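You operate a simulated robot arm through the tools that you are given. There is no shell and no other tool. Be economical: measure what you need, move in short steps, check, and stop when the job is done.

The job below is to be done with a simulated robot arm. You get a single attempt, and the scene is never put back.

## Task
Take the black block from the beige table and leave it on the wooden desk. Then open the right black drawer, put the white adapter on the beige table away inside, then shut the drawer. Then switch the power block switch on. Then press the flat monitor button to switch it on. Then open the middle cupboard door, put the grey power adapter on the green workbench away on the upper shelf behind the middle cupboard door and shut the door again. Then take the red power supply on the lab end of the long table and put it away on the rubber mat. Then press the green tank button three times. Keep to this order. Set down upright: red power supply.

The check looks at the end state, three seconds after you hand in, the way a careful person would. Anything else that was tipped, shoved, dropped, spilled or broken makes it a failure.

## Robot
A 5-joint arm with a two-finger parallel gripper on a trunk, on a base that drives. Base frame: it is fixed to the floor where the robot stands at the start and does not move with it; the origin is under the middle of the robot, x ahead of it, y to its left, z up; the surface under the hand at the start is at about z = 0.8. Lengths are in m, angles in rad, forces in N, time in s.
It reaches about 1.134 m from its shoulder. Its first joint turns from -2.601 to 2.601 rad. Places, roughly: black block [0.5, 0, 0.75]; cb dr2 [0.6, 2.5, 0.7]; flat monitor button [0.3, 2.6, 1]; green tank button [0.5, -1.7, 0.8]; grey power adapter [-2.25, 1.5, 0.75]; middle cupboard door [3.6, 2.4, 0.5]; power block switch [0, 2.3, 0.9]; red power supply [-1.75, -2.5, 0.75]; right black drawer [0.6, 2.4, 0.7]; rubber mat (29x18 cm) [3.54, -4.1, 0.8]; upper shelf behind the middle cupboard door [3.8, 2.4, 0.5]; white adapter [0.5, 0.75, 0.75]; wooden desk [1.3, -1.7, 0.8]. Payload 1.57 kg.
The tool frame sits at the grasp point between the pads (the TCP): z along the fingers, y along the line on which they close. The tips reach 0.03 m beyond it. The gripper opens to 0.11 m. The fingers are 0.024 m wide and 0.012 m thick; the gripper's body (0.048 by 0.112 m) begins 0.078 m behind the TCP.
Orientation is that of the tool frame in the base frame, as [roll, pitch, yaw] about the fixed x, y, z axes, in that order (R = Rz(yaw) Ry(pitch) Rx(roll)). With the fingers straight down and closing along the base's y, the tool's x points along the base's -x, its y along +y and its z along -z.

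## Interface
- The arm moves only by the tool jog_arm. Its argument "moves" is a list of rows, each a list of 3 entries, a list of its own where there are three numbers: the gripper command, from -1 (fully open) to 1 (shut), values between in proportion, then the shift along the tool's x, y, z in units of 50 mm (1.0 is 50 mm), then the turn, a rotation vector about the tool's x, y, z in units of 4 degrees (1.0 is 4 degrees). In form: [[jaw, [dx, dy, dz], [ax, ay, az]], ...]. A call has 1 to 10 rows; each row shifts and turns the commanded pose from where the row before left it, along the tool's axes as they then stand. A call with a number of a shift or a turn outside -1 to 1 is refused whole. Rows are played at 5 a second. More than 0.05 m and 0.15 rad between two rows, or a gripper value outside its range, and nothing of the call is played. Where a pose cannot be reached the arm comes as near as it can. A force on the tool above 40 N (or 10 N above the force at the start of the call, whichever is more), or a blocked arm, ends the call early, and 0.2 s more pass. The fingers move at their own pace (about 0.153 m/s each) and stop on an object; they squeeze with about 40 N. The grip force told is the motor's: it shows also when the fingers shut on nothing. Time passes only in rows, and 0.2 s behind the last, so rows that do not move let the fingers close. The reply holds the time, the measured pose of the TCP, the force on the tool along the base axes, the opening and the grip force, in the units named above and with some noise, with the torque about the TCP (base axes, N m) and any sound that the robot's microphone picked up, and new pictures: "pictures" is both (left out), scene, wrist or none.
- Cameras (640 x 400 px; columns grow to the right, rows downward): "scene" is now at [0.0229, 0.1747, 1.7706]; the picture's right is [0.36, -0.93, 0.00], its down [-0.76, -0.29, -0.58] and it looks along [0.54, 0.21, -0.81] (base axes); focal length 281 px, centre (320, 200). "wrist" rides on the gripper at [0.07, 0.016, -0.141] in the tool frame; the picture's right is [-0.23, 0.97, 0.00], its down [-0.86, -0.20, -0.48] and it looks along [-0.47, -0.11, 0.88] (tool axes); focal length 222 px, centre (320, 200). There is no depth. A picture from a camera that has moved, and an enlarged one, comes with that camera's place and axes in the base frame and with its lens.
- raise_lower(by): slides the trunk up (or, below 0, down) by that many m; the arm and the scene camera ride with it, the base frame stays. It gives what a move gives, with no picture.
- roll_base(legs): drives the robot by 1 to 6 legs, each [ahead, turn to the left] in m and rad, along the robot's own axes; the way and the turn of a leg run together, so that a leg with both is an arc; at most 1.5 m and 3.142 rad a leg. The arm and the cameras ride along, it lands a little off, and it stops where it bumps. It gives what a move gives, and a new picture of the scene camera.
- turn_head(pan, tilt): turns the head with the scene camera to pan (to the left, within 2.705 rad either way) and tilt (down, from -0.506 to 1.204), counted from straight ahead of the robot. It gives what a move gives, and a new picture of the scene camera.
- zoom(camera, box): a new picture of the part [left, top, right, bottom] of that camera's present view, enlarged. It takes no simulated time.
- job_done(): hands the job in; it is judged then, once.

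Work in short steps. Places have to be worked out from the pictures, the camera data and where the tool is seen: move nearer, look again, correct. Check each grasp and each placing, and mend what went wrong. You have 217 turns and 260 pictures in all, those below and enlarged ones among them. Open the gripper and draw the arm clear of the work before you hand the job in, unless the task says otherwise; then end with one line.

The tools are called after ">>>" by a JSON object that holds its "name" and its "arguments". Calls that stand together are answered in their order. jog_arm: Moves the arm, as the interface text tells. Its arguments: {"type":"object","properties":{"moves":{"type":"array"},"pictures":{"type":"string","enum":["both","scene","wrist","none"]}},"required":["moves"]} The other tools are called the same way: raise_lower (by) slides the trunk up or down; roll_base (legs) drives the base; turn_head (pan, tilt) turns the head that bears the scene camera; zoom (camera, box) takes an enlarged picture of a part of a camera's view; job_done () hands the job in.

At the start:

```text
time: 0.0
tool_pos: [0.5516, 0.381, 1.0667]
tcp_rot: [-3.141, 0.0, -3.112]
ft_force: [0.1, 0.4, 0.4]
ft_torque: [-0.03, 0.0, 0.0]
finger_gap: 0.1101
gripper_force: 0.1
trunk travel left (down, up): [-0.8, 0.17]
robot x, y, heading: [-0.0005, -0.0197, -0.0]
head pan, tilt: [0.372, 0.951]
```

scene: 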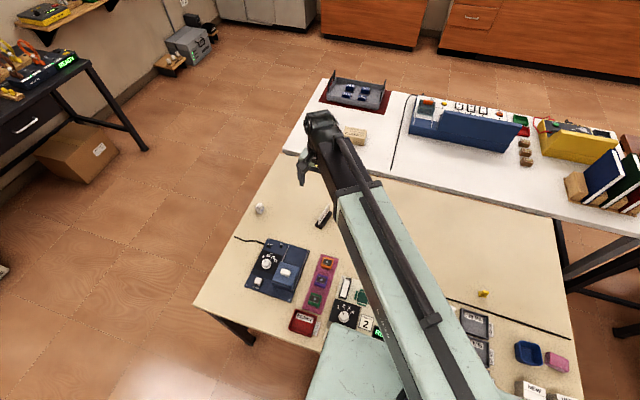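
wrist: 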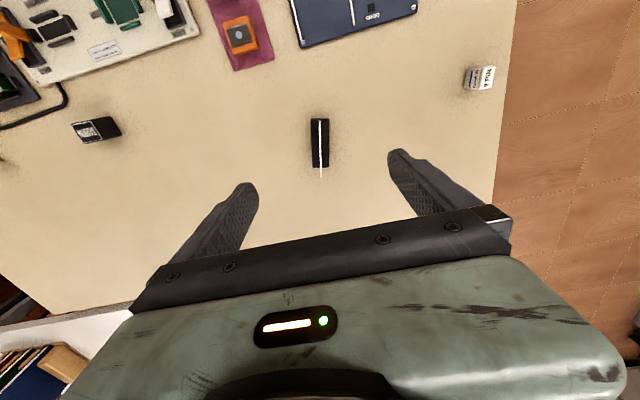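

I look closer at the black block and the white adapter through the wrist camera first.

>>> {"name": "zoom", "arguments": {"camera": "wrist", "box": [40, 80, 200, 180]}}

>>> {"name": "zoom", "arguments": {"camera": "wrist", "box": [400, 30, 560, 130]}}

>>> {"name": "turn_head", "arguments": {"pan": -0.6, "tilt": 0.8}}

```text
4.00 times, centred on (120, 130) of wrist
camera zoom: at [0.4817, 0.3947, 1.2073], right [0.2, 0.98, 0.0], down [0.86, -0.17, 0.48], along [0.47, -0.09, -0.88], focal length 888 px, centre (1120, 480)
```

zoom: 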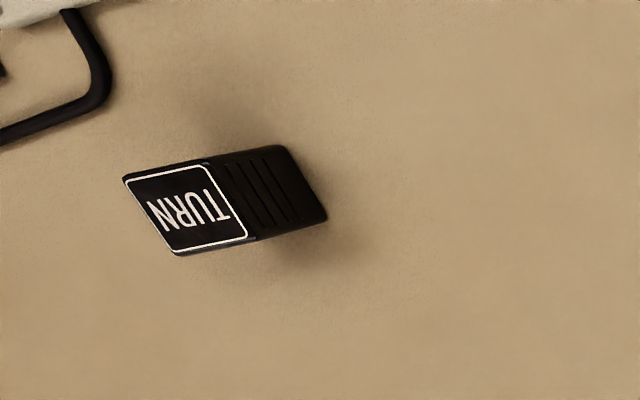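

```text
4.00 times, centred on (480, 80) of wrist
camera zoom: at [0.4817, 0.3947, 1.2073], right [0.2, 0.98, 0.0], down [0.86, -0.17, 0.48], along [0.47, -0.09, -0.88], focal length 888 px, centre (-320, 680)
```

zoom: 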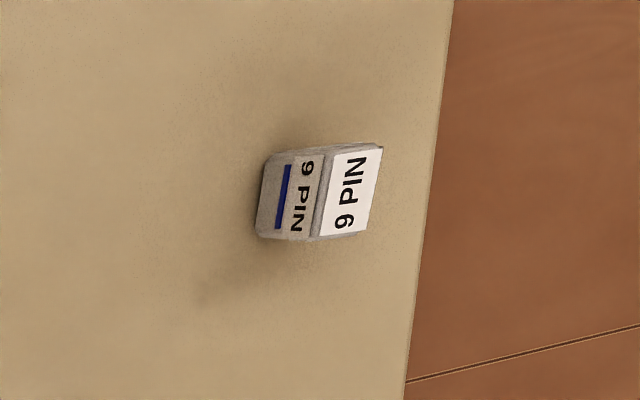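

```text
time: 1.2
tool_pos: [0.5506, 0.3815, 1.0669]
tcp_rot: [3.141, 0.0, -3.112]
ft_force: [-0.3, -1.3, 0.0]
ft_torque: [-0.04, 0.03, 0.01]
finger_gap: 0.11
gripper_force: 0.2
trunk travel left (down, up): [-0.8, 0.17]
robot x, y, heading: [-0.0032, -0.0232, -0.006]
head pan, tilt: [-0.6, 0.799]
camera scene: at [0.0218, 0.1028, 1.7822], right [-0.57, -0.82, 0.0], down [-0.59, 0.41, -0.7], along [0.57, -0.39, -0.72], focal length 281 px, centre (320, 200)
```

scene: 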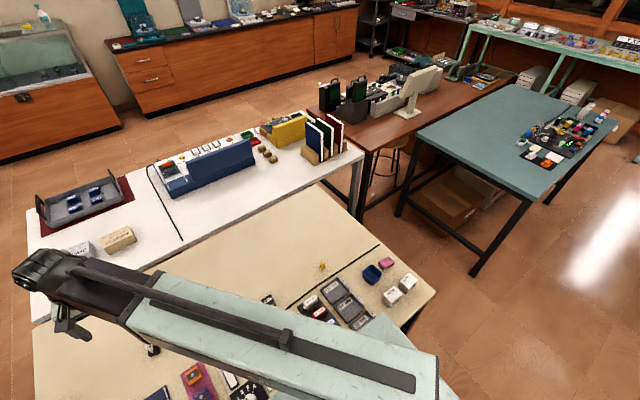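

The black block ("TURN") looks to sit at about (0.48, -0.036), some 4 cm each way. I move over it at height.

>>> {"name": "jog_arm", "arguments": {"moves": [[-1, [0.183, -0.922, 0], [0, 0, 0]], [-1, [0.183, -0.922, 0], [0, 0, 0]], [-1, [0.183, -0.922, 0], [0, 0, 0]], [-1, [0.183, -0.922, 0], [0, 0, 0]], [-1, [0.183, -0.922, 0], [0, 0, 0]], [-1, [0.183, -0.922, 0], [0, 0, 0]], [-1, [0.183, -0.922, 0], [0, 0, 0]], [-1, [0.183, -0.922, 0], [0, 0, 0]], [-1, [0.183, -0.922, 0], [0, 0, 0]], [-1, [0, 0, 1], [0, 0, 0]]], "pictures": "wrist"}}

```text
time: 3.5
tool_pos: [0.5752, -0.0158, 1.0672]
tcp_rot: [-3.141, -0.001, -3.109]
ft_force: [-0.2, 0.6, -0.4]
ft_torque: [-0.04, -0.01, -0.02]
finger_gap: 0.1099
gripper_force: 0.1
out of reach, approached as far as the arm can: row 4, 5, 6, 7, 8, 9, 10
trunk travel left (down, up): [-0.8, 0.17]
robot x, y, heading: [-0.0016, -0.0149, -0.006]
head pan, tilt: [-0.6, 0.799]
camera wrist: at [0.5059, -0.0012, 1.2074], right [0.2, 0.98, 0.0], down [0.86, -0.17, 0.48], along [0.47, -0.09, -0.88], focal length 222 px, centre (320, 200)
```

wrist: 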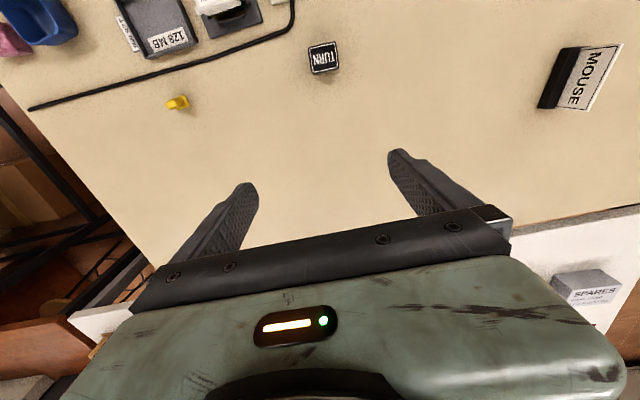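

The hand is too near the base for that spot, and triangulating the two views puts the block at (0.48, 0.01) with its top at about 0.837. I back the base up.

>>> {"name": "roll_base", "arguments": {"legs": [[-0.25, 0]]}}

```text
time: 5.3
tool_pos: [0.3243, -0.0133, 1.0677]
tcp_rot: [3.141, -0.001, -3.111]
ft_force: [0.5, -0.1, -0.3]
ft_torque: [0.0, -0.02, -0.01]
finger_gap: 0.1103
gripper_force: 0.1
trunk travel left (down, up): [-0.8, 0.17]
robot x, y, heading: [-0.2498, -0.0205, -0.001]
head pan, tilt: [-0.6, 0.799]
camera scene: at [-0.2289, 0.103, 1.7823], right [-0.56, -0.83, 0.0], down [-0.59, 0.41, -0.7], along [0.58, -0.39, -0.72], focal length 281 px, centre (320, 200)
```

scene: 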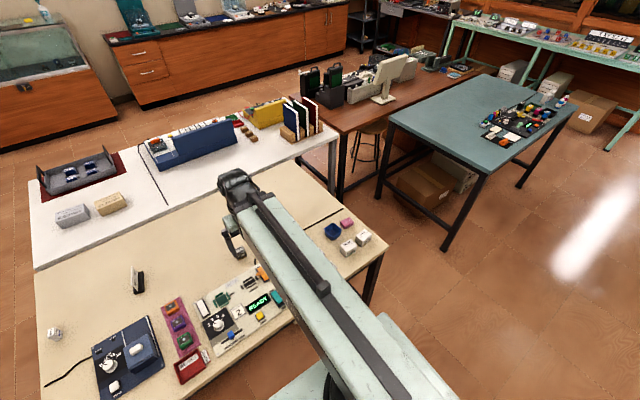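

Now over the block and partway down, then look.

>>> {"name": "jog_arm", "arguments": {"moves": [[-1, [-0.79, 0.087, 0], [0, 0, 0]], [-1, [-0.79, 0.087, 0], [0, 0, 0]], [-1, [-0.79, 0.087, 0], [0, 0, 0]], [-1, [-0.79, 0.087, 0], [0, 0, 0]], [-1, [0, 0, 1], [0, 0, 0]], [-1, [0, 0, 1], [0, 0, 0]]], "pictures": "wrist"}}

```text
time: 6.7
tool_pos: [0.4811, 0.0095, 1.0669]
tcp_rot: [-3.141, -0.001, -3.111]
ft_force: [-0.7, 0.4, -0.2]
ft_torque: [-0.02, 0.01, 0.02]
finger_gap: 0.1099
gripper_force: 0.1
out of reach, approached as far as the arm can: row 5, 6
trunk travel left (down, up): [-0.8, 0.17]
robot x, y, heading: [-0.2485, -0.0205, 0.002]
head pan, tilt: [-0.6, 0.799]
camera wrist: at [0.4128, 0.0221, 1.2074], right [0.2, 0.98, 0.0], down [0.86, -0.17, 0.48], along [0.47, -0.09, -0.88], focal length 222 px, centre (320, 200)
```

wrist: 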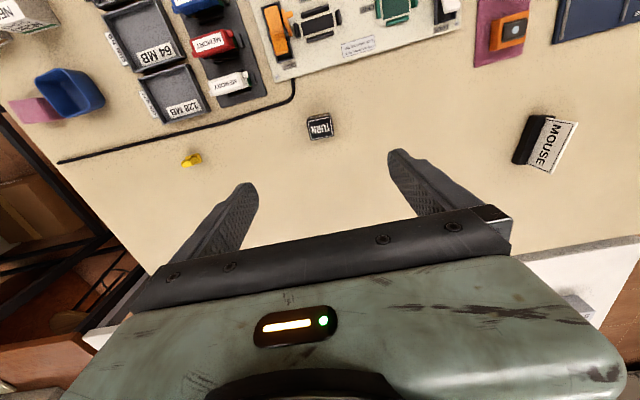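

The straight-down pose is at its lower limit at this trunk height, so I lower with the trunk instead.

>>> {"name": "raise_lower", "arguments": {"by": -0.17}}

>>> {"name": "zoom", "arguments": {"camera": "wrist", "box": [160, 60, 480, 260]}}

```text
time: 8.6
tool_pos: [0.4822, 0.0083, 0.897]
tcp_rot: [3.141, 0.001, -3.112]
ft_force: [0.4, 0.1, 0.2]
ft_torque: [-0.01, 0.0, -0.01]
finger_gap: 0.1101
gripper_force: 0.1
trunk travel left (down, up): [-0.63, 0.34]
robot x, y, heading: [-0.2478, -0.02, -0.002]
head pan, tilt: [-0.6, 0.799]
```

```text
2.00 times, centred on (320, 160) of wrist
camera zoom: at [0.4127, 0.022, 1.0374], right [0.2, 0.98, 0.0], down [0.86, -0.17, 0.48], along [0.47, -0.09, -0.88], focal length 444 px, centre (320, 280)
```

zoom: 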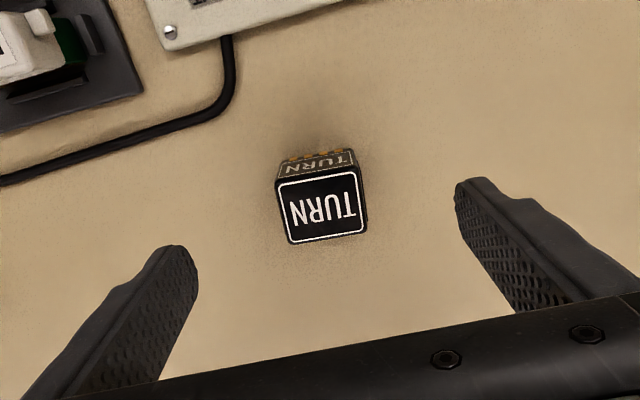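

The block's top is at about 0.84 and the table at 0.80. I lower so the tips stop just above the table, then close.

>>> {"name": "raise_lower", "arguments": {"by": -0.06}}

>>> {"name": "jog_arm", "arguments": {"moves": [[1, [0, 0, 0], [0, 0, 0]], [1, [0, 0, 0], [0, 0, 0]], [1, [0, 0, 0], [0, 0, 0]], [1, [0, 0, 0], [0, 0, 0]]], "pictures": "wrist"}}

```text
time: 9.6
tool_pos: [0.4825, 0.0095, 0.838]
tcp_rot: [-3.141, 0.0, -3.111]
ft_force: [-0.5, 0.5, 0.2]
ft_torque: [0.03, -0.01, 0.01]
finger_gap: 0.1102
gripper_force: 0.1
trunk travel left (down, up): [-0.57, 0.4]
robot x, y, heading: [-0.2463, -0.0221, 0.001]
head pan, tilt: [-0.6, 0.799]
```

```text
time: 10.6
tool_pos: [0.4812, 0.0088, 0.8378]
tcp_rot: [3.141, 0.001, -3.109]
ft_force: [0.1, 0.4, 2.3]
ft_torque: [0.01, -0.03, 0.0]
finger_gap: 0.0387
gripper_force: 40.2
trunk travel left (down, up): [-0.57, 0.4]
robot x, y, heading: [-0.2509, -0.0237, -0.006]
head pan, tilt: [-0.6, 0.799]
camera wrist: at [0.4126, 0.0221, 0.9775], right [0.2, 0.98, 0.0], down [0.86, -0.17, 0.48], along [0.47, -0.09, -0.88], focal length 222 px, centre (320, 200)
```

wrist: 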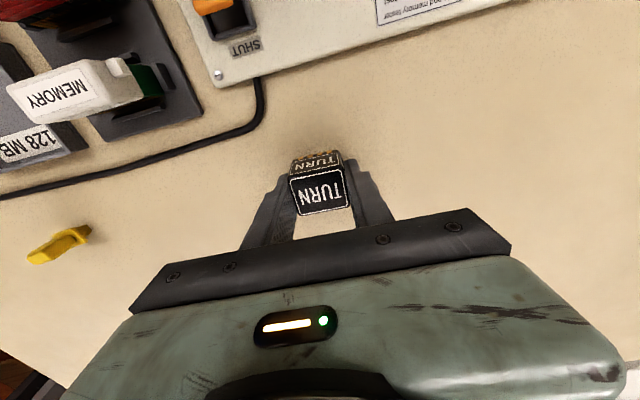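

The block is held (gap 0.039). I lift it clear and look towards the desk, checking for clear space and edges.

>>> {"name": "raise_lower", "arguments": {"by": 0.3}}

>>> {"name": "turn_head", "arguments": {"pan": -0.85, "tilt": 0.5}}

>>> {"name": "zoom", "arguments": {"camera": "scene", "box": [80, 50, 400, 250]}}

```text
time: 13.6
tool_pos: [0.4809, 0.0087, 1.1377]
tcp_rot: [-3.141, -0.001, -3.109]
ft_force: [-0.5, 0.0, -1.0]
ft_torque: [-0.02, -0.01, 0.02]
finger_gap: 0.0389
gripper_force: 40.3
trunk travel left (down, up): [-0.87, 0.1]
robot x, y, heading: [-0.2497, -0.0233, -0.004]
head pan, tilt: [-0.6, 0.799]
```

```text
time: 14.4
tool_pos: [0.4818, 0.0084, 1.1381]
tcp_rot: [-3.141, 0.0, -3.109]
ft_force: [-0.2, -0.5, 0.5]
ft_torque: [-0.03, 0.0, -0.01]
finger_gap: 0.0387
gripper_force: 40.2
trunk travel left (down, up): [-0.87, 0.1]
robot x, y, heading: [-0.2489, -0.0186, 0.002]
head pan, tilt: [-0.85, 0.499]
camera scene: at [-0.2348, 0.0802, 1.8781], right [-0.75, -0.66, 0.0], down [-0.32, 0.36, -0.88], along [0.58, -0.66, -0.48], focal length 281 px, centre (320, 200)
```

scene: 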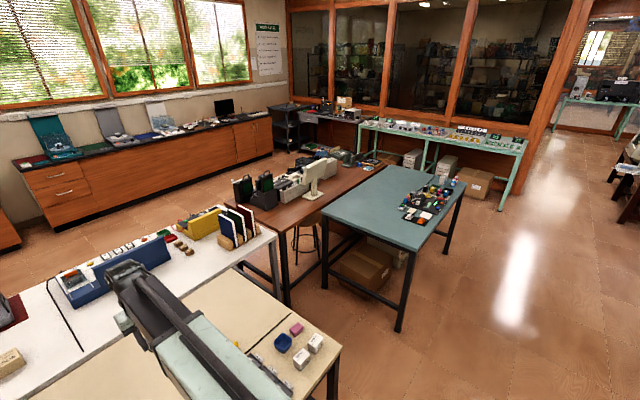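

```text
2.00 times, centred on (240, 150) of scene
camera zoom: at [-0.2348, 0.0802, 1.8781], right [-0.75, -0.66, 0.0], down [-0.32, 0.36, -0.88], along [0.58, -0.66, -0.48], focal length 562 px, centre (480, 300)
```

zoom: 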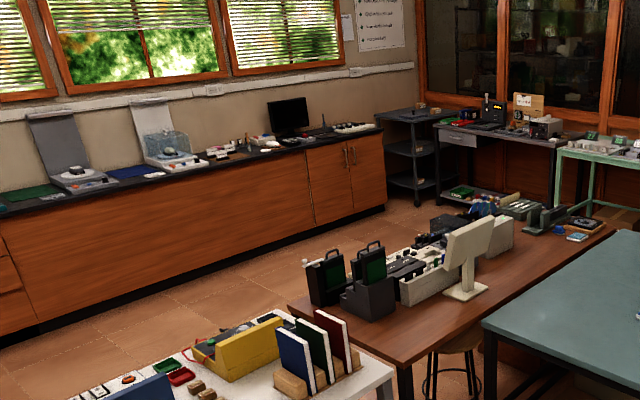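

The desk's free front-left corner strip is around (1.05, -1.0), with the desk at about z = 0.8. I drive to the gap between the beige and blue tables, facing it.

>>> {"name": "roll_base", "arguments": {"legs": [[0, -1.5708], [0.66, 0], [0, 1.27], [0.2, 0]]}}

```text
time: 26.3
tool_pos: [0.6434, -0.9497, 1.136]
tcp_rot: [-3.141, -0.002, 2.856]
ft_force: [0.0, 0.0, -0.5]
ft_torque: [-0.01, 0.03, 0.0]
finger_gap: 0.0385
gripper_force: 39.9
trunk travel left (down, up): [-0.87, 0.1]
robot x, y, heading: [-0.0624, -0.7499, -0.308]
head pan, tilt: [-0.85, 0.499]
camera scene: at [-0.0157, -0.6604, 1.8782], right [-0.92, -0.4, 0.0], down [-0.19, 0.44, -0.88], along [0.35, -0.8, -0.48], focal length 281 px, centre (320, 200)
```

scene: 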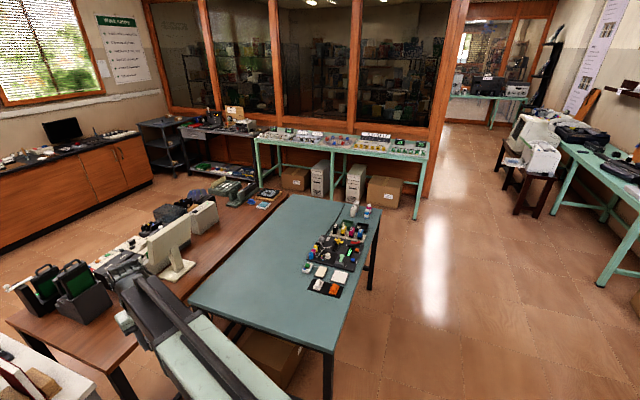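

I face the head ahead to see the spot on the desk.

>>> {"name": "turn_head", "arguments": {"pan": 0.1, "tilt": 0.65}}

```text
time: 27.5
tool_pos: [0.6412, -0.9489, 1.1365]
tcp_rot: [-3.141, 0.001, 2.856]
ft_force: [0.8, 0.2, -0.8]
ft_torque: [0.01, -0.01, -0.03]
finger_gap: 0.0389
gripper_force: 39.7
trunk travel left (down, up): [-0.87, 0.1]
robot x, y, heading: [-0.0644, -0.7494, -0.312]
head pan, tilt: [0.099, 0.649]
camera scene: at [0.0302, -0.5942, 1.8649], right [-0.21, -0.98, 0.0], down [-0.59, 0.13, -0.8], along [0.78, -0.17, -0.6], focal length 281 px, centre (320, 200)
```

scene: 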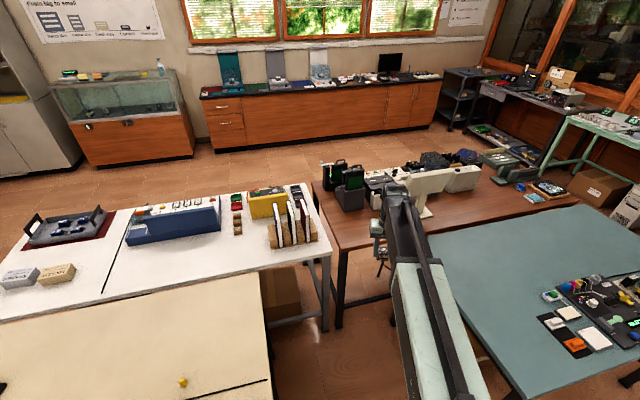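

Desk corner at (1.0, -0.92); target is (1.09, -1.03). I extend the arm over the blue table at this height.

>>> {"name": "jog_arm", "arguments": {"moves": [[1, [-0.905, 0.097, 0], [0, 0, 0]], [1, [-0.905, 0.097, 0], [0, 0, 0]], [1, [-0.905, 0.097, 0], [0, 0, 0]], [1, [-0.905, 0.097, 0], [0, 0, 0]], [1, [-0.905, 0.097, 0], [0, 0, 0]], [1, [-0.905, 0.097, 0], [0, 0, 0]], [1, [-0.905, 0.097, 0], [0, 0, 0]], [1, [-0.905, 0.097, 0], [0, 0, 0]], [1, [-0.905, 0.097, 0], [0, 0, 0]], [1, [-0.905, 0.097, 0], [0, 0, 0]]], "pictures": "both"}}

```text
time: 29.7
tool_pos: [0.8539, -0.9881, 1.1366]
tcp_rot: [3.14, 0.001, 2.856]
ft_force: [-0.2, 0.0, -0.1]
ft_torque: [0.02, 0.02, 0.02]
finger_gap: 0.0389
gripper_force: 39.9
out of reach, approached as far as the arm can: row 5, 6, 7, 8, 9, 10
trunk travel left (down, up): [-0.87, 0.1]
robot x, y, heading: [-0.059, -0.7506, -0.314]
head pan, tilt: [0.099, 0.649]
camera scene: at [0.0304, -0.5941, 1.8648], right [-0.21, -0.98, 0.0], down [-0.59, 0.13, -0.8], along [0.78, -0.17, -0.6], focal length 281 px, centre (320, 200)
camera wrist: at [0.7922, -0.9528, 1.2771], right [0.49, 0.87, 0.0], down [0.76, -0.43, 0.48], along [0.42, -0.24, -0.88], focal length 222 px, centre (320, 200)
```

scene: 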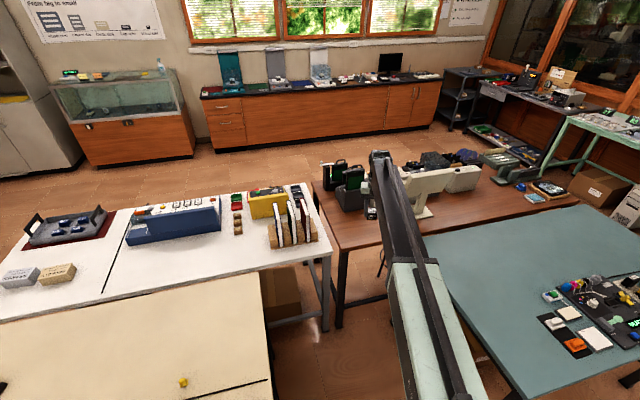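
wrist: 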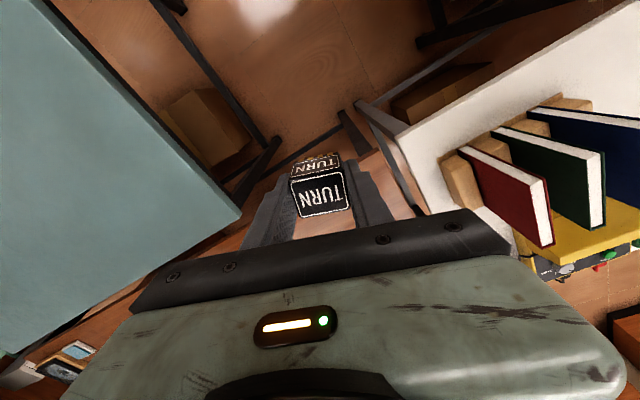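

Straight-down reach is about 0.94 m from the base axis, not enough from this side. The desk's far side aisle allows a nearer stance, so I retract the arm and drive round the left end of the tables.

>>> {"name": "jog_arm", "arguments": {"moves": [[1, [0.9, 0, 0], [0, 0, 0]], [1, [0.9, 0, 0], [0, 0, 0]], [1, [0.9, 0, 0], [0, 0, 0]], [1, [0.9, 0, 0], [0, 0, 0]], [1, [0.9, 0, 0], [0, 0, 0]], [1, [0.9, 0, 0], [0, 0, 0]]], "pictures": "none"}}

>>> {"name": "roll_base", "arguments": {"legs": [[-0.3, 0], [0, 1.88], [1.4, 0], [0.4, 0]]}}

```text
time: 31.1
tool_pos: [0.5935, -0.9117, 1.1371]
tcp_rot: [3.141, 0.001, 2.856]
ft_force: [0.1, 0.3, -0.5]
ft_torque: [0.01, -0.02, 0.0]
finger_gap: 0.0386
gripper_force: 40.1
trunk travel left (down, up): [-0.87, 0.1]
robot x, y, heading: [-0.0655, -0.7514, -0.309]
head pan, tilt: [0.099, 0.649]
```

```text
time: 46.3
tool_pos: [-0.4036, 1.8187, 1.137]
tcp_rot: [3.141, -0.002, -1.548]
ft_force: [0.3, -0.3, -0.8]
ft_torque: [0.0, 0.01, 0.01]
finger_gap: 0.039
gripper_force: 40.0
trunk travel left (down, up): [-0.87, 0.1]
robot x, y, heading: [-0.362, 1.1458, 1.568]
head pan, tilt: [0.099, 0.649]
camera scene: at [-0.5382, 1.1863, 1.8648], right [1.0, 0.09, 0.0], down [0.06, -0.6, -0.8], along [-0.07, 0.79, -0.61], focal length 281 px, centre (320, 200)
```

scene: 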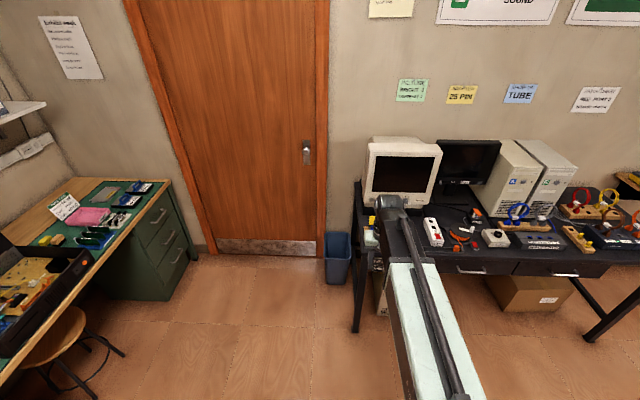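

The way is clear; black table with power block and monitors is ahead. I turn right and drive to the far aisle.

>>> {"name": "roll_base", "arguments": {"legs": [[0, -1.57], [1.3, 0], [1.2, 0], [0, -1.57]]}}

```text
time: 66.2
tool_pos: [2.1992, 0.4862, 1.1369]
tcp_rot: [-3.14, 0.001, 1.614]
ft_force: [0.1, 0.1, 0.0]
ft_torque: [0.01, 0.05, 0.0]
finger_gap: 0.039
gripper_force: 39.7
trunk travel left (down, up): [-0.87, 0.1]
robot x, y, heading: [2.1685, 1.1544, -1.541]
head pan, tilt: [0.099, 0.649]
camera scene: at [2.3457, 1.1219, 1.8648], right [-0.99, -0.12, 0.0], down [-0.08, 0.6, -0.8], along [0.1, -0.79, -0.61], focal length 281 px, centre (320, 200)
```

scene: 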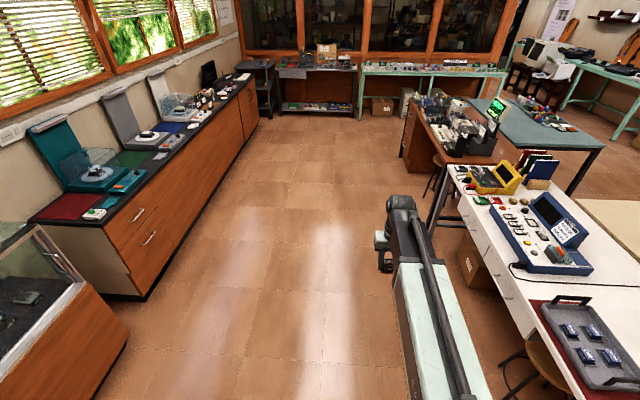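

Aisle is clear. I drive down to about y = -1.0 and turn to face the desk from behind.

>>> {"name": "roll_base", "arguments": {"legs": [[1.1, -0.03], [1.03, 0], [0, -1.57]]}}

>>> {"name": "turn_head", "arguments": {"pan": 0.15, "tilt": 0.8}}

```text
time: 80.6
tool_pos: [1.499, -0.9959, 1.1371]
tcp_rot: [3.141, 0.0, 0.023]
ft_force: [-0.2, -0.6, -0.8]
ft_torque: [0.02, -0.04, 0.03]
finger_gap: 0.0389
gripper_force: 39.6
trunk travel left (down, up): [-0.87, 0.1]
robot x, y, heading: [2.174, -1.0041, -3.127]
head pan, tilt: [0.099, 0.649]
camera scene: at [2.1333, -1.1825, 1.8648], right [-0.11, 0.99, 0.0], down [0.6, 0.07, -0.8], along [-0.79, -0.09, -0.6], focal length 281 px, centre (320, 200)
```

scene: 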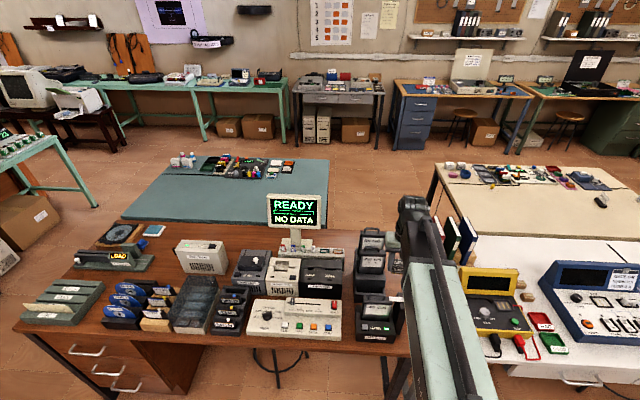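

```text
time: 81.3
tool_pos: [1.5005, -0.9957, 1.1368]
tcp_rot: [3.141, 0.0, 0.026]
ft_force: [0.8, -0.5, 0.2]
ft_torque: [0.07, -0.03, 0.0]
finger_gap: 0.0387
gripper_force: 39.8
trunk travel left (down, up): [-0.87, 0.1]
robot x, y, heading: [2.1756, -1.0045, -3.124]
head pan, tilt: [0.15, 0.799]
camera scene: at [2.1406, -1.1861, 1.8522], right [-0.16, 0.99, 0.0], down [0.71, 0.12, -0.7], along [-0.69, -0.11, -0.72], focal length 281 px, centre (320, 200)
```

scene: 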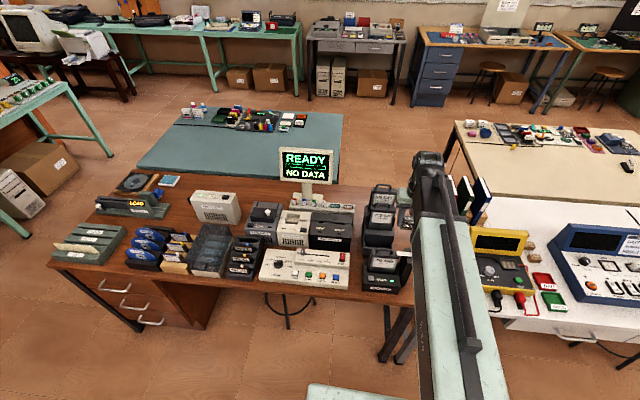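

The desk's rear is crowded, but the strip by the blue table is free. I move forward a bit and extend to about (1.1, -1.03), then look with the wrist camera.

>>> {"name": "roll_base", "arguments": {"legs": [[0.25, 0]]}}

>>> {"name": "jog_arm", "arguments": {"moves": [[1, [-0.7, 0.1, 0], [0, 0, 0]], [1, [-0.7, 0.1, 0], [0, 0, 0]], [1, [-0.7, 0.1, 0], [0, 0, 0]], [1, [-0.7, 0.1, 0], [0, 0, 0]]], "pictures": "both"}}

```text
time: 83.1
tool_pos: [1.2469, -0.997, 1.1374]
tcp_rot: [-3.141, 0.0, 0.024]
ft_force: [-0.6, -0.2, -0.6]
ft_torque: [-0.03, 0.0, 0.02]
finger_gap: 0.0388
gripper_force: 40.6
trunk travel left (down, up): [-0.87, 0.1]
robot x, y, heading: [1.9236, -1.0046, -3.122]
head pan, tilt: [0.15, 0.799]
camera scene: at [1.8878, -1.1888, 1.8522], right [-0.16, 0.99, 0.0], down [0.71, 0.12, -0.7], along [-0.69, -0.11, -0.72], focal length 281 px, centre (320, 200)
```

scene: 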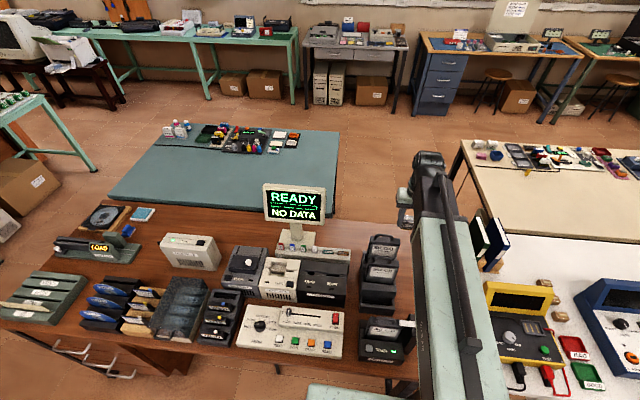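

```text
time: 84.1
tool_pos: [1.1069, -1.0219, 1.1378]
tcp_rot: [-3.14, -0.001, 0.025]
ft_force: [-0.3, -0.2, -0.9]
ft_torque: [-0.01, 0.01, -0.03]
finger_gap: 0.0387
gripper_force: 40.0
trunk travel left (down, up): [-0.87, 0.1]
robot x, y, heading: [1.928, -1.0086, -3.124]
head pan, tilt: [0.15, 0.799]
camera scene: at [1.8879, -1.1889, 1.8522], right [-0.16, 0.99, 0.0], down [0.71, 0.12, -0.7], along [-0.69, -0.11, -0.72], focal length 281 px, centre (320, 200)
camera wrist: at [1.1772, -1.0366, 1.277], right [-0.2, -0.98, 0.0], down [-0.86, 0.18, 0.48], along [-0.47, 0.1, -0.88], focal length 222 px, centre (320, 200)
```

scene: 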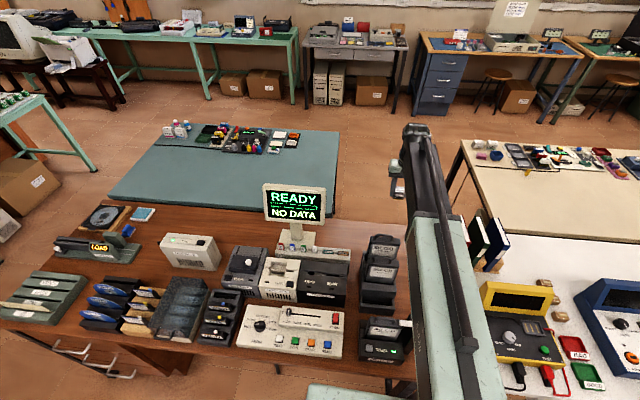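
wrist: 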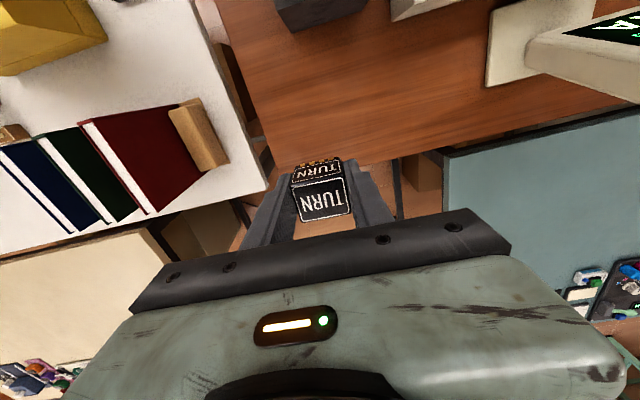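

Desk edge is at x = 1.0 and the boxes begin beyond x = 1.25, so (1.13, -1.05) is free. I shift there and lower.

>>> {"name": "jog_arm", "arguments": {"moves": [[1, [0.4, 0.6, 0], [0, 0, 0]], [1, [0, 0, 0], [0, 0, 0]]], "pictures": "none"}}

>>> {"name": "raise_lower", "arguments": {"by": -0.265}}

>>> {"name": "zoom", "arguments": {"camera": "wrist", "box": [160, 60, 480, 260]}}

```text
time: 84.7
tool_pos: [1.1274, -1.0509, 1.1364]
tcp_rot: [3.141, 0.0, 0.024]
ft_force: [-0.1, -0.2, -0.1]
ft_torque: [-0.01, 0.02, 0.0]
finger_gap: 0.0388
gripper_force: 39.8
trunk travel left (down, up): [-0.87, 0.1]
robot x, y, heading: [1.9214, -1.0055, -3.124]
head pan, tilt: [0.15, 0.799]
```

```text
time: 87.4
tool_pos: [1.141, -1.0501, 0.9018]
tcp_rot: [-3.141, 0.016, 0.025]
ft_force: [0.0, 0.4, 0.5]
ft_torque: [0.0, -0.06, 0.0]
finger_gap: 0.039
gripper_force: 40.1
trunk travel left (down, up): [-0.605, 0.365]
robot x, y, heading: [1.9214, -1.0058, -3.128]
head pan, tilt: [0.15, 0.799]
```

```text
2.00 times, centred on (320, 160) of wrist
camera zoom: at [1.2146, -1.0649, 1.0419], right [-0.2, -0.98, 0.0], down [-0.85, 0.18, 0.49], along [-0.48, 0.1, -0.87], focal length 444 px, centre (320, 280)
```

zoom: 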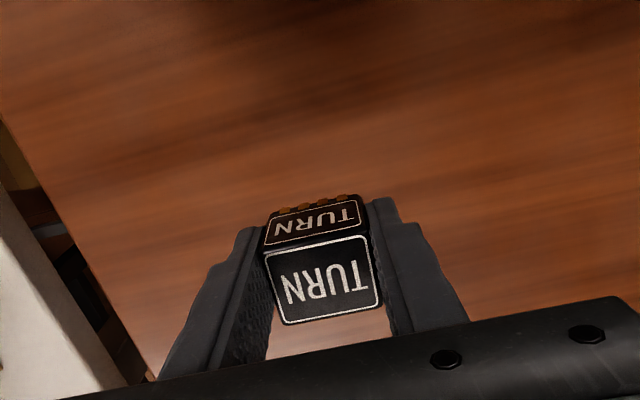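

The tool only went down 0.235 and tilted: some part of the arm is resting on something, likely the boxes. I raise again and look.

>>> {"name": "raise_lower", "arguments": {"by": 0.06}}

>>> {"name": "turn_head", "arguments": {"pan": 0.0, "tilt": 0.75}}

```text
time: 88.4
tool_pos: [1.1276, -1.0507, 0.9329]
tcp_rot: [3.14, 0.0, 0.025]
ft_force: [1.0, -0.5, -0.6]
ft_torque: [-0.01, -0.02, 0.01]
finger_gap: 0.0385
gripper_force: 40.0
trunk travel left (down, up): [-0.665, 0.305]
robot x, y, heading: [1.9247, -1.0032, -3.125]
head pan, tilt: [0.15, 0.799]
```

```text
time: 89.1
tool_pos: [1.1277, -1.0503, 0.9319]
tcp_rot: [-3.141, -0.001, 0.026]
ft_force: [-0.4, 0.1, 0.1]
ft_torque: [-0.01, 0.02, 0.0]
finger_gap: 0.0388
gripper_force: 40.3
trunk travel left (down, up): [-0.665, 0.305]
robot x, y, heading: [1.9216, -1.0073, -3.118]
head pan, tilt: [0.0, 0.75]
camera scene: at [1.8853, -1.1768, 1.6512], right [-0.02, 1.0, 0.0], down [0.68, 0.01, -0.73], along [-0.73, -0.01, -0.68], focal length 281 px, centre (320, 200)
```

scene: 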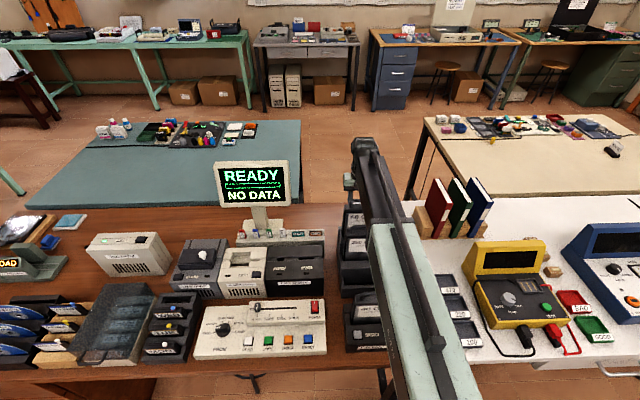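

The arm's link would rest on the black boxes here; they look undisturbed. I raise, retract, and go look at the free area near the other end of the desk (y ≈ -2).

>>> {"name": "raise_lower", "arguments": {"by": 0.2}}

>>> {"name": "jog_arm", "arguments": {"moves": [[1, [0.9, 0, 0], [0, 0, 0]], [1, [0.9, 0, 0], [0, 0, 0]], [1, [0.9, 0, 0], [0, 0, 0]], [1, [0.9, 0, 0], [0, 0, 0]]], "pictures": "none"}}

>>> {"name": "roll_base", "arguments": {"legs": [[-0.3, 0], [0, 1.56], [0.95, 0], [0, -1.57]]}}

```text
time: 91.3
tool_pos: [1.1273, -1.0508, 1.1318]
tcp_rot: [3.141, -0.002, 0.024]
ft_force: [-1.2, -0.7, -0.7]
ft_torque: [0.0, 0.04, -0.01]
finger_gap: 0.0386
gripper_force: 40.1
trunk travel left (down, up): [-0.865, 0.105]
robot x, y, heading: [1.9222, -1.0059, -3.126]
head pan, tilt: [0.0, 0.75]
```

```text
time: 92.3
tool_pos: [1.3039, -1.0461, 1.1315]
tcp_rot: [-3.14, 0.003, 0.024]
ft_force: [-26.5, 0.0, 3.2]
ft_torque: [-0.01, 1.01, 0.03]
finger_gap: 0.039
gripper_force: 40.1
trunk travel left (down, up): [-0.865, 0.105]
robot x, y, heading: [1.9227, -1.0075, -3.13]
head pan, tilt: [0.0, 0.75]
```

```text
time: 106.5
tool_pos: [1.6199, -2.0058, 1.132]
tcp_rot: [3.141, -0.001, 0.023]
ft_force: [0.6, 0.6, 0.2]
ft_torque: [0.02, -0.03, 0.0]
finger_gap: 0.0
gripper_force: 21.2
trunk travel left (down, up): [-0.865, 0.105]
robot x, y, heading: [2.2327, -1.9681, -3.125]
head pan, tilt: [0.0, 0.75]
camera scene: at [2.1962, -2.1381, 1.8512], right [-0.01, 1.0, 0.0], down [0.68, 0.01, -0.73], along [-0.73, -0.01, -0.68], focal length 281 px, centre (320, 200)
```

scene: 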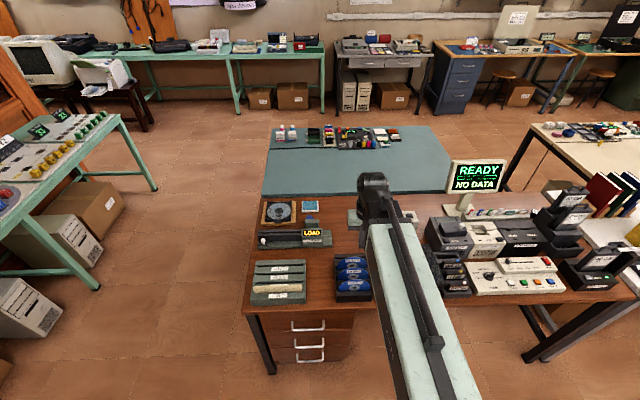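

The force during retraction means the block caught on a tall box and was lost while I drove. I look back at that part of the desk.

>>> {"name": "turn_head", "arguments": {"pan": -0.75, "tilt": 0.6}}

>>> {"name": "zoom", "arguments": {"camera": "scene", "box": [160, 120, 480, 320]}}

```text
time: 107.6
tool_pos: [1.6181, -2.0109, 1.1318]
tcp_rot: [-3.14, -0.001, 0.032]
ft_force: [0.3, 0.0, 0.4]
ft_torque: [0.0, 0.01, -0.02]
finger_gap: 0.0
gripper_force: 20.8
trunk travel left (down, up): [-0.865, 0.105]
robot x, y, heading: [2.2313, -1.9643, -3.117]
head pan, tilt: [-0.75, 0.6]
camera scene: at [2.2136, -2.0764, 1.8641], right [0.67, 0.75, 0.0], down [0.42, -0.38, -0.82], along [-0.62, 0.55, -0.57], focal length 281 px, centre (320, 200)
```

scene: 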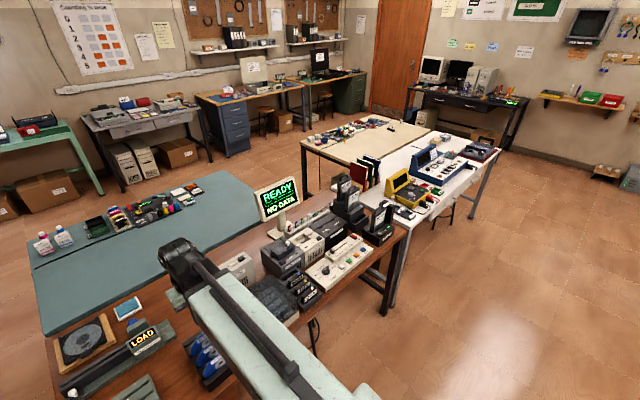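

```text
2.00 times, centred on (320, 220) of scene
camera zoom: at [2.2136, -2.0764, 1.8641], right [0.67, 0.75, 0.0], down [0.42, -0.38, -0.82], along [-0.62, 0.55, -0.57], focal length 562 px, centre (320, 160)
```

zoom: 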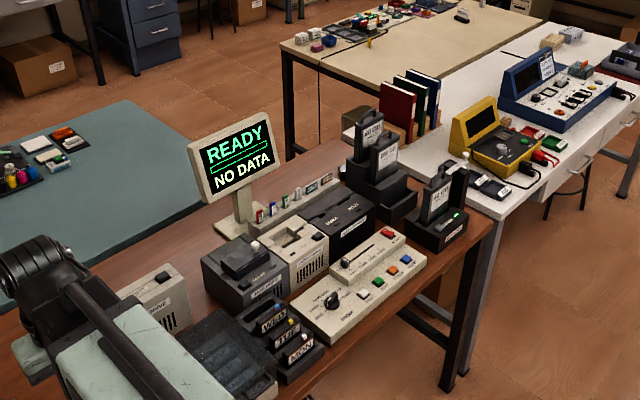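

I zoom in more around the docks to find the block.

>>> {"name": "zoom", "arguments": {"camera": "scene", "box": [300, 160, 420, 260]}}

```text
4.00 times, centred on (360, 210) of scene
camera zoom: at [2.2136, -2.0764, 1.8641], right [0.67, 0.75, 0.0], down [0.42, -0.38, -0.82], along [-0.62, 0.55, -0.57], focal length 1124 px, centre (160, 160)
```

zoom: 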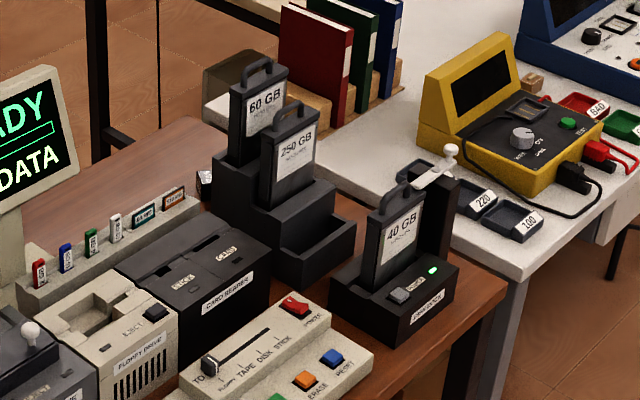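

A small dark block with a white label appears to stand on the desk at about (1.18, -1.06), beside the docks. I return there with the arm higher to inspect it with the wrist camera.

>>> {"name": "raise_lower", "arguments": {"by": 0.1}}

>>> {"name": "roll_base", "arguments": {"legs": [[0, -1.57], [0.97, 0], [0, 1.57], [0.2, 0]]}}

>>> {"name": "jog_arm", "arguments": {"moves": [[1, [0, 0, -1], [0, 0, 0]], [1, [0, 0, -1], [0, 0, 0]], [1, [-0.4, 0, 0], [0, 0, 0]]], "pictures": "wrist"}}

```text
time: 108.9
tool_pos: [1.6186, -2.0124, 1.2318]
tcp_rot: [-3.141, 0.001, 0.035]
ft_force: [0.5, 0.2, -0.1]
ft_torque: [0.0, 0.02, -0.03]
finger_gap: 0.0
gripper_force: 21.0
trunk travel left (down, up): [-0.965, 0.005]
robot x, y, heading: [2.2348, -1.969, -3.114]
head pan, tilt: [-0.75, 0.6]
```

```text
time: 122.9
tool_pos: [1.4096, -1.0472, 1.2309]
tcp_rot: [3.141, -0.005, 0.019]
ft_force: [-1.5, -0.7, 0.8]
ft_torque: [-0.01, -0.03, 0.0]
finger_gap: 0.0
gripper_force: 21.7
trunk travel left (down, up): [-0.965, 0.005]
robot x, y, heading: [2.0219, -1.0069, -3.132]
head pan, tilt: [-0.75, 0.6]
camera scene: at [2.0041, -1.1198, 1.9642], right [0.68, 0.74, 0.0], down [0.42, -0.38, -0.82], along [-0.61, 0.56, -0.57], focal length 281 px, centre (320, 200)
```

scene: 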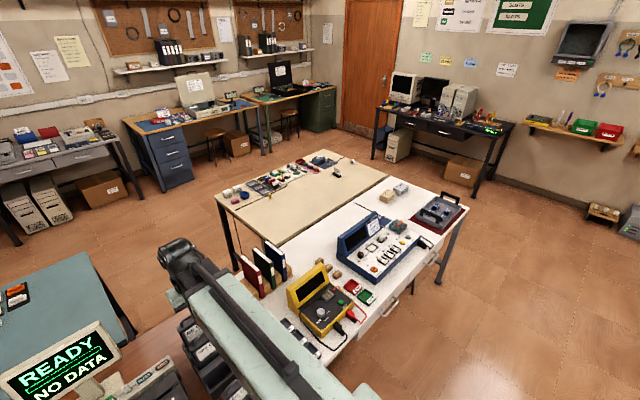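

```text
time: 123.7
tool_pos: [1.391, -1.0461, 1.2309]
tcp_rot: [-3.141, -0.002, 0.02]
ft_force: [0.1, 0.1, 0.0]
ft_torque: [0.0, -0.04, 0.01]
finger_gap: 0.0
gripper_force: 21.0
out of reach, approached as far as the arm can: row 1, 2
trunk travel left (down, up): [-0.965, 0.005]
robot x, y, heading: [2.0271, -1.0085, -3.135]
head pan, tilt: [-0.75, 0.6]
camera wrist: at [1.4619, -1.0627, 1.372], right [-0.21, -0.98, 0.0], down [-0.86, 0.18, 0.48], along [-0.47, 0.1, -0.88], focal length 222 px, centre (320, 200)
```

wrist: 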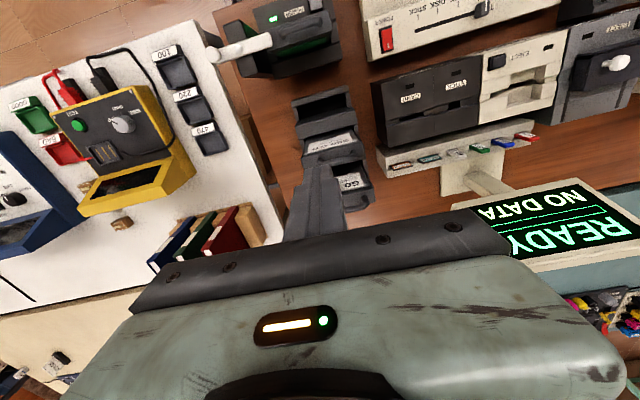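

I move the camera forward to see behind the dock.

>>> {"name": "jog_arm", "arguments": {"moves": [[1, [-0.9, 0, 0], [0, 0, 0]], [1, [-0.9, 0, 0], [0, 0, 0]], [1, [-0.9, 0, 0], [0, 0, 0]], [1, [-0.3, 0, 0], [0, 0, 0]]], "pictures": "wrist"}}

>>> {"name": "zoom", "arguments": {"camera": "wrist", "box": [220, 40, 420, 165]}}

```text
time: 124.7
tool_pos: [1.2417, -1.0513, 1.2327]
tcp_rot: [3.139, 0.0, 0.018]
ft_force: [-0.3, -0.2, 0.5]
ft_torque: [0.0, -0.01, 0.03]
finger_gap: 0.0
gripper_force: 21.4
trunk travel left (down, up): [-0.965, 0.005]
robot x, y, heading: [2.0289, -1.0096, -3.136]
head pan, tilt: [-0.75, 0.6]
camera wrist: at [1.3135, -1.0663, 1.3724], right [-0.21, -0.98, 0.0], down [-0.86, 0.18, 0.48], along [-0.47, 0.1, -0.88], focal length 222 px, centre (320, 200)
```

wrist: 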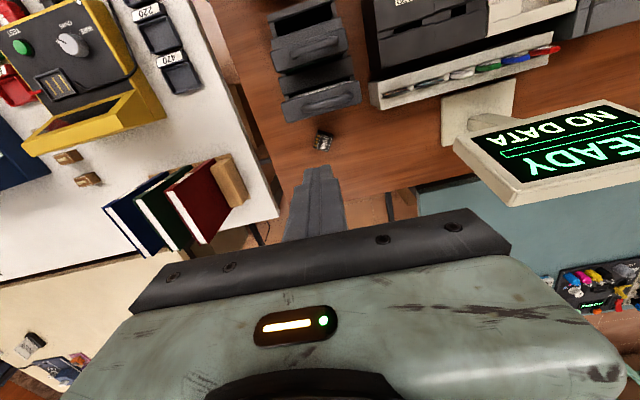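

```text
3.20 times, centred on (320, 102) of wrist
camera zoom: at [1.3135, -1.0663, 1.3724], right [-0.21, -0.98, 0.0], down [-0.86, 0.18, 0.48], along [-0.47, 0.1, -0.88], focal length 711 px, centre (320, 512)
```

zoom: 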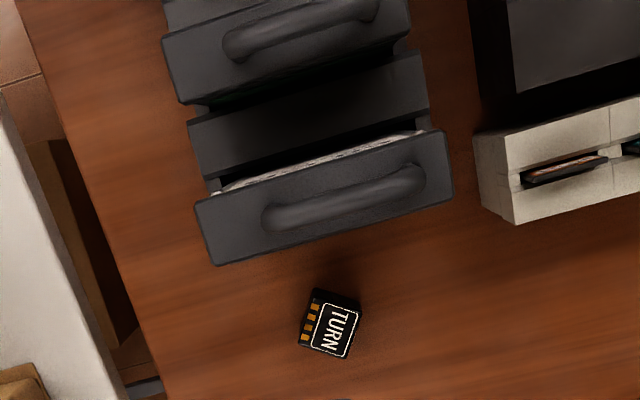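

The TURN block lies flat on the wooden desk, clear of everything; docks are intact. I retract the arm high and drive round to the black table for the drawer.

>>> {"name": "jog_arm", "arguments": {"moves": [[1, [0.8, 0, 0], [0, 0, 0]], [1, [0.8, 0, 0], [0, 0, 0]], [1, [0.8, 0, 0], [0, 0, 0]]], "pictures": "none"}}

>>> {"name": "roll_base", "arguments": {"legs": [[-0.2, 0], [0, -1.57], [1.2, 0], [1.0, 0], [0, 1.57], [1.5, 0]]}}

>>> {"name": "turn_head", "arguments": {"pan": -1.0, "tilt": 0.6}}

```text
time: 125.5
tool_pos: [1.3641, -1.0487, 1.2318]
tcp_rot: [-3.14, 0.0, 0.019]
ft_force: [-0.4, -0.4, -0.3]
ft_torque: [-0.01, 0.01, -0.02]
finger_gap: 0.0002
gripper_force: 20.6
trunk travel left (down, up): [-0.965, 0.005]
robot x, y, heading: [2.0291, -1.0086, -3.13]
head pan, tilt: [-0.75, 0.6]
```

```text
time: 152.3
tool_pos: [0.061, 1.1632, 1.2322]
tcp_rot: [3.141, 0.001, 0.012]
ft_force: [0.0, -0.1, 0.0]
ft_torque: [0.01, 0.03, 0.0]
finger_gap: 0.0001
gripper_force: 21.1
trunk travel left (down, up): [-0.965, 0.005]
robot x, y, heading: [0.7246, 1.1986, -3.135]
head pan, tilt: [-0.75, 0.6]
camera scene: at [0.7051, 1.09, 1.9641], right [0.68, 0.74, 0.0], down [0.42, -0.38, -0.83], along [-0.61, 0.56, -0.56], focal length 281 px, centre (320, 200)
```

scene: 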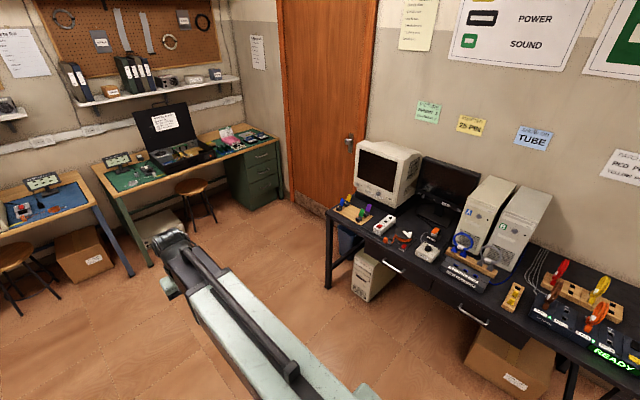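

```text
time: 153.1
tool_pos: [0.0604, 1.1647, 1.2308]
tcp_rot: [3.141, -0.001, 0.014]
ft_force: [0.2, 0.4, -0.6]
ft_torque: [-0.03, -0.01, 0.03]
finger_gap: 0.0
gripper_force: 21.4
trunk travel left (down, up): [-0.965, 0.005]
robot x, y, heading: [0.7249, 1.1998, -3.134]
head pan, tilt: [-1.0, 0.6]
camera scene: at [0.7218, 1.1042, 1.9641], right [0.84, 0.55, 0.0], down [0.31, -0.47, -0.83], along [-0.45, 0.69, -0.56], focal length 281 px, centre (320, 200)
```

scene: 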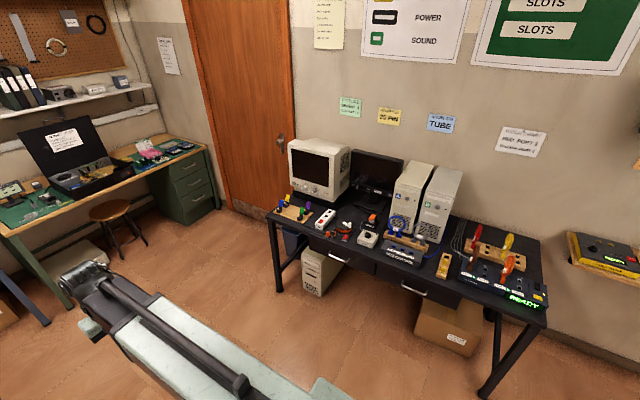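

The right drawer's handle is at about (0.59, 2.21, 0.70). I square up in front of it at a distance, and take a closer look.

>>> {"name": "roll_base", "arguments": {"legs": [[0.13, 0], [0, -1.578]]}}

>>> {"name": "turn_head", "arguments": {"pan": 0.0, "tilt": 0.75}}

>>> {"name": "zoom", "arguments": {"camera": "scene", "box": [160, 60, 480, 260]}}

```text
time: 158.2
tool_pos: [0.5684, 1.8633, 1.232]
tcp_rot: [-3.141, 0.0, -1.571]
ft_force: [0.9, 0.0, -0.4]
ft_torque: [0.01, 0.04, -0.01]
finger_gap: 0.0
gripper_force: 20.8
trunk travel left (down, up): [-0.965, 0.005]
robot x, y, heading: [0.5716, 1.1962, 1.581]
head pan, tilt: [-1.0, 0.6]
camera scene: at [0.4748, 1.2, 1.9642], right [0.55, -0.84, 0.0], down [-0.47, -0.31, -0.82], along [0.69, 0.45, -0.57], focal length 281 px, centre (320, 200)
```

scene: 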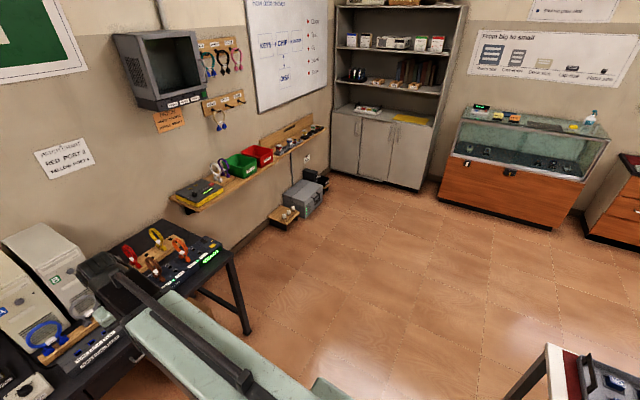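

```text
time: 159.4
tool_pos: [0.5671, 1.8635, 1.2317]
tcp_rot: [-3.141, 0.0, -1.568]
ft_force: [0.5, 0.6, -0.3]
ft_torque: [-0.01, 0.02, -0.03]
finger_gap: 0.0
gripper_force: 20.8
trunk travel left (down, up): [-0.965, 0.005]
robot x, y, heading: [0.5687, 1.1957, 1.578]
head pan, tilt: [0.0, 0.75]
camera scene: at [0.3992, 1.2346, 1.9513], right [1.0, 0.01, 0.0], down [0.0, -0.68, -0.73], along [-0.01, 0.73, -0.68], focal length 281 px, centre (320, 200)
```

scene: 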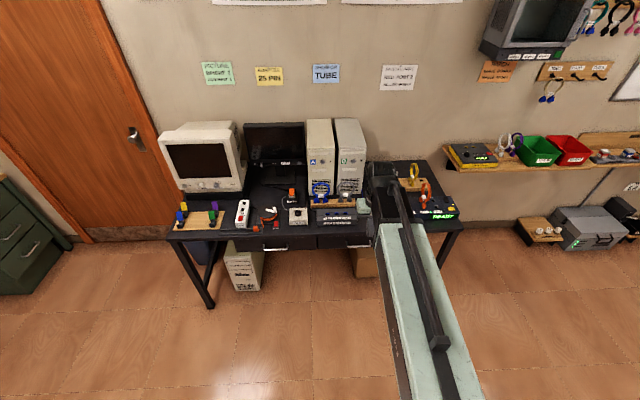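

```text
2.00 times, centred on (320, 160) of scene
camera zoom: at [0.3992, 1.2346, 1.9513], right [1.0, 0.01, 0.0], down [0.0, -0.68, -0.73], along [-0.01, 0.73, -0.68], focal length 562 px, centre (320, 280)
```

zoom: 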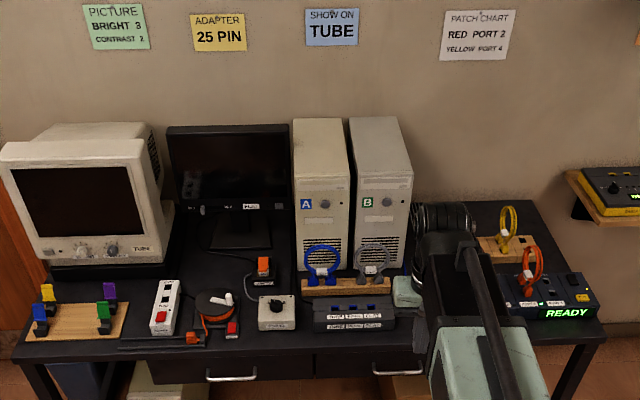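

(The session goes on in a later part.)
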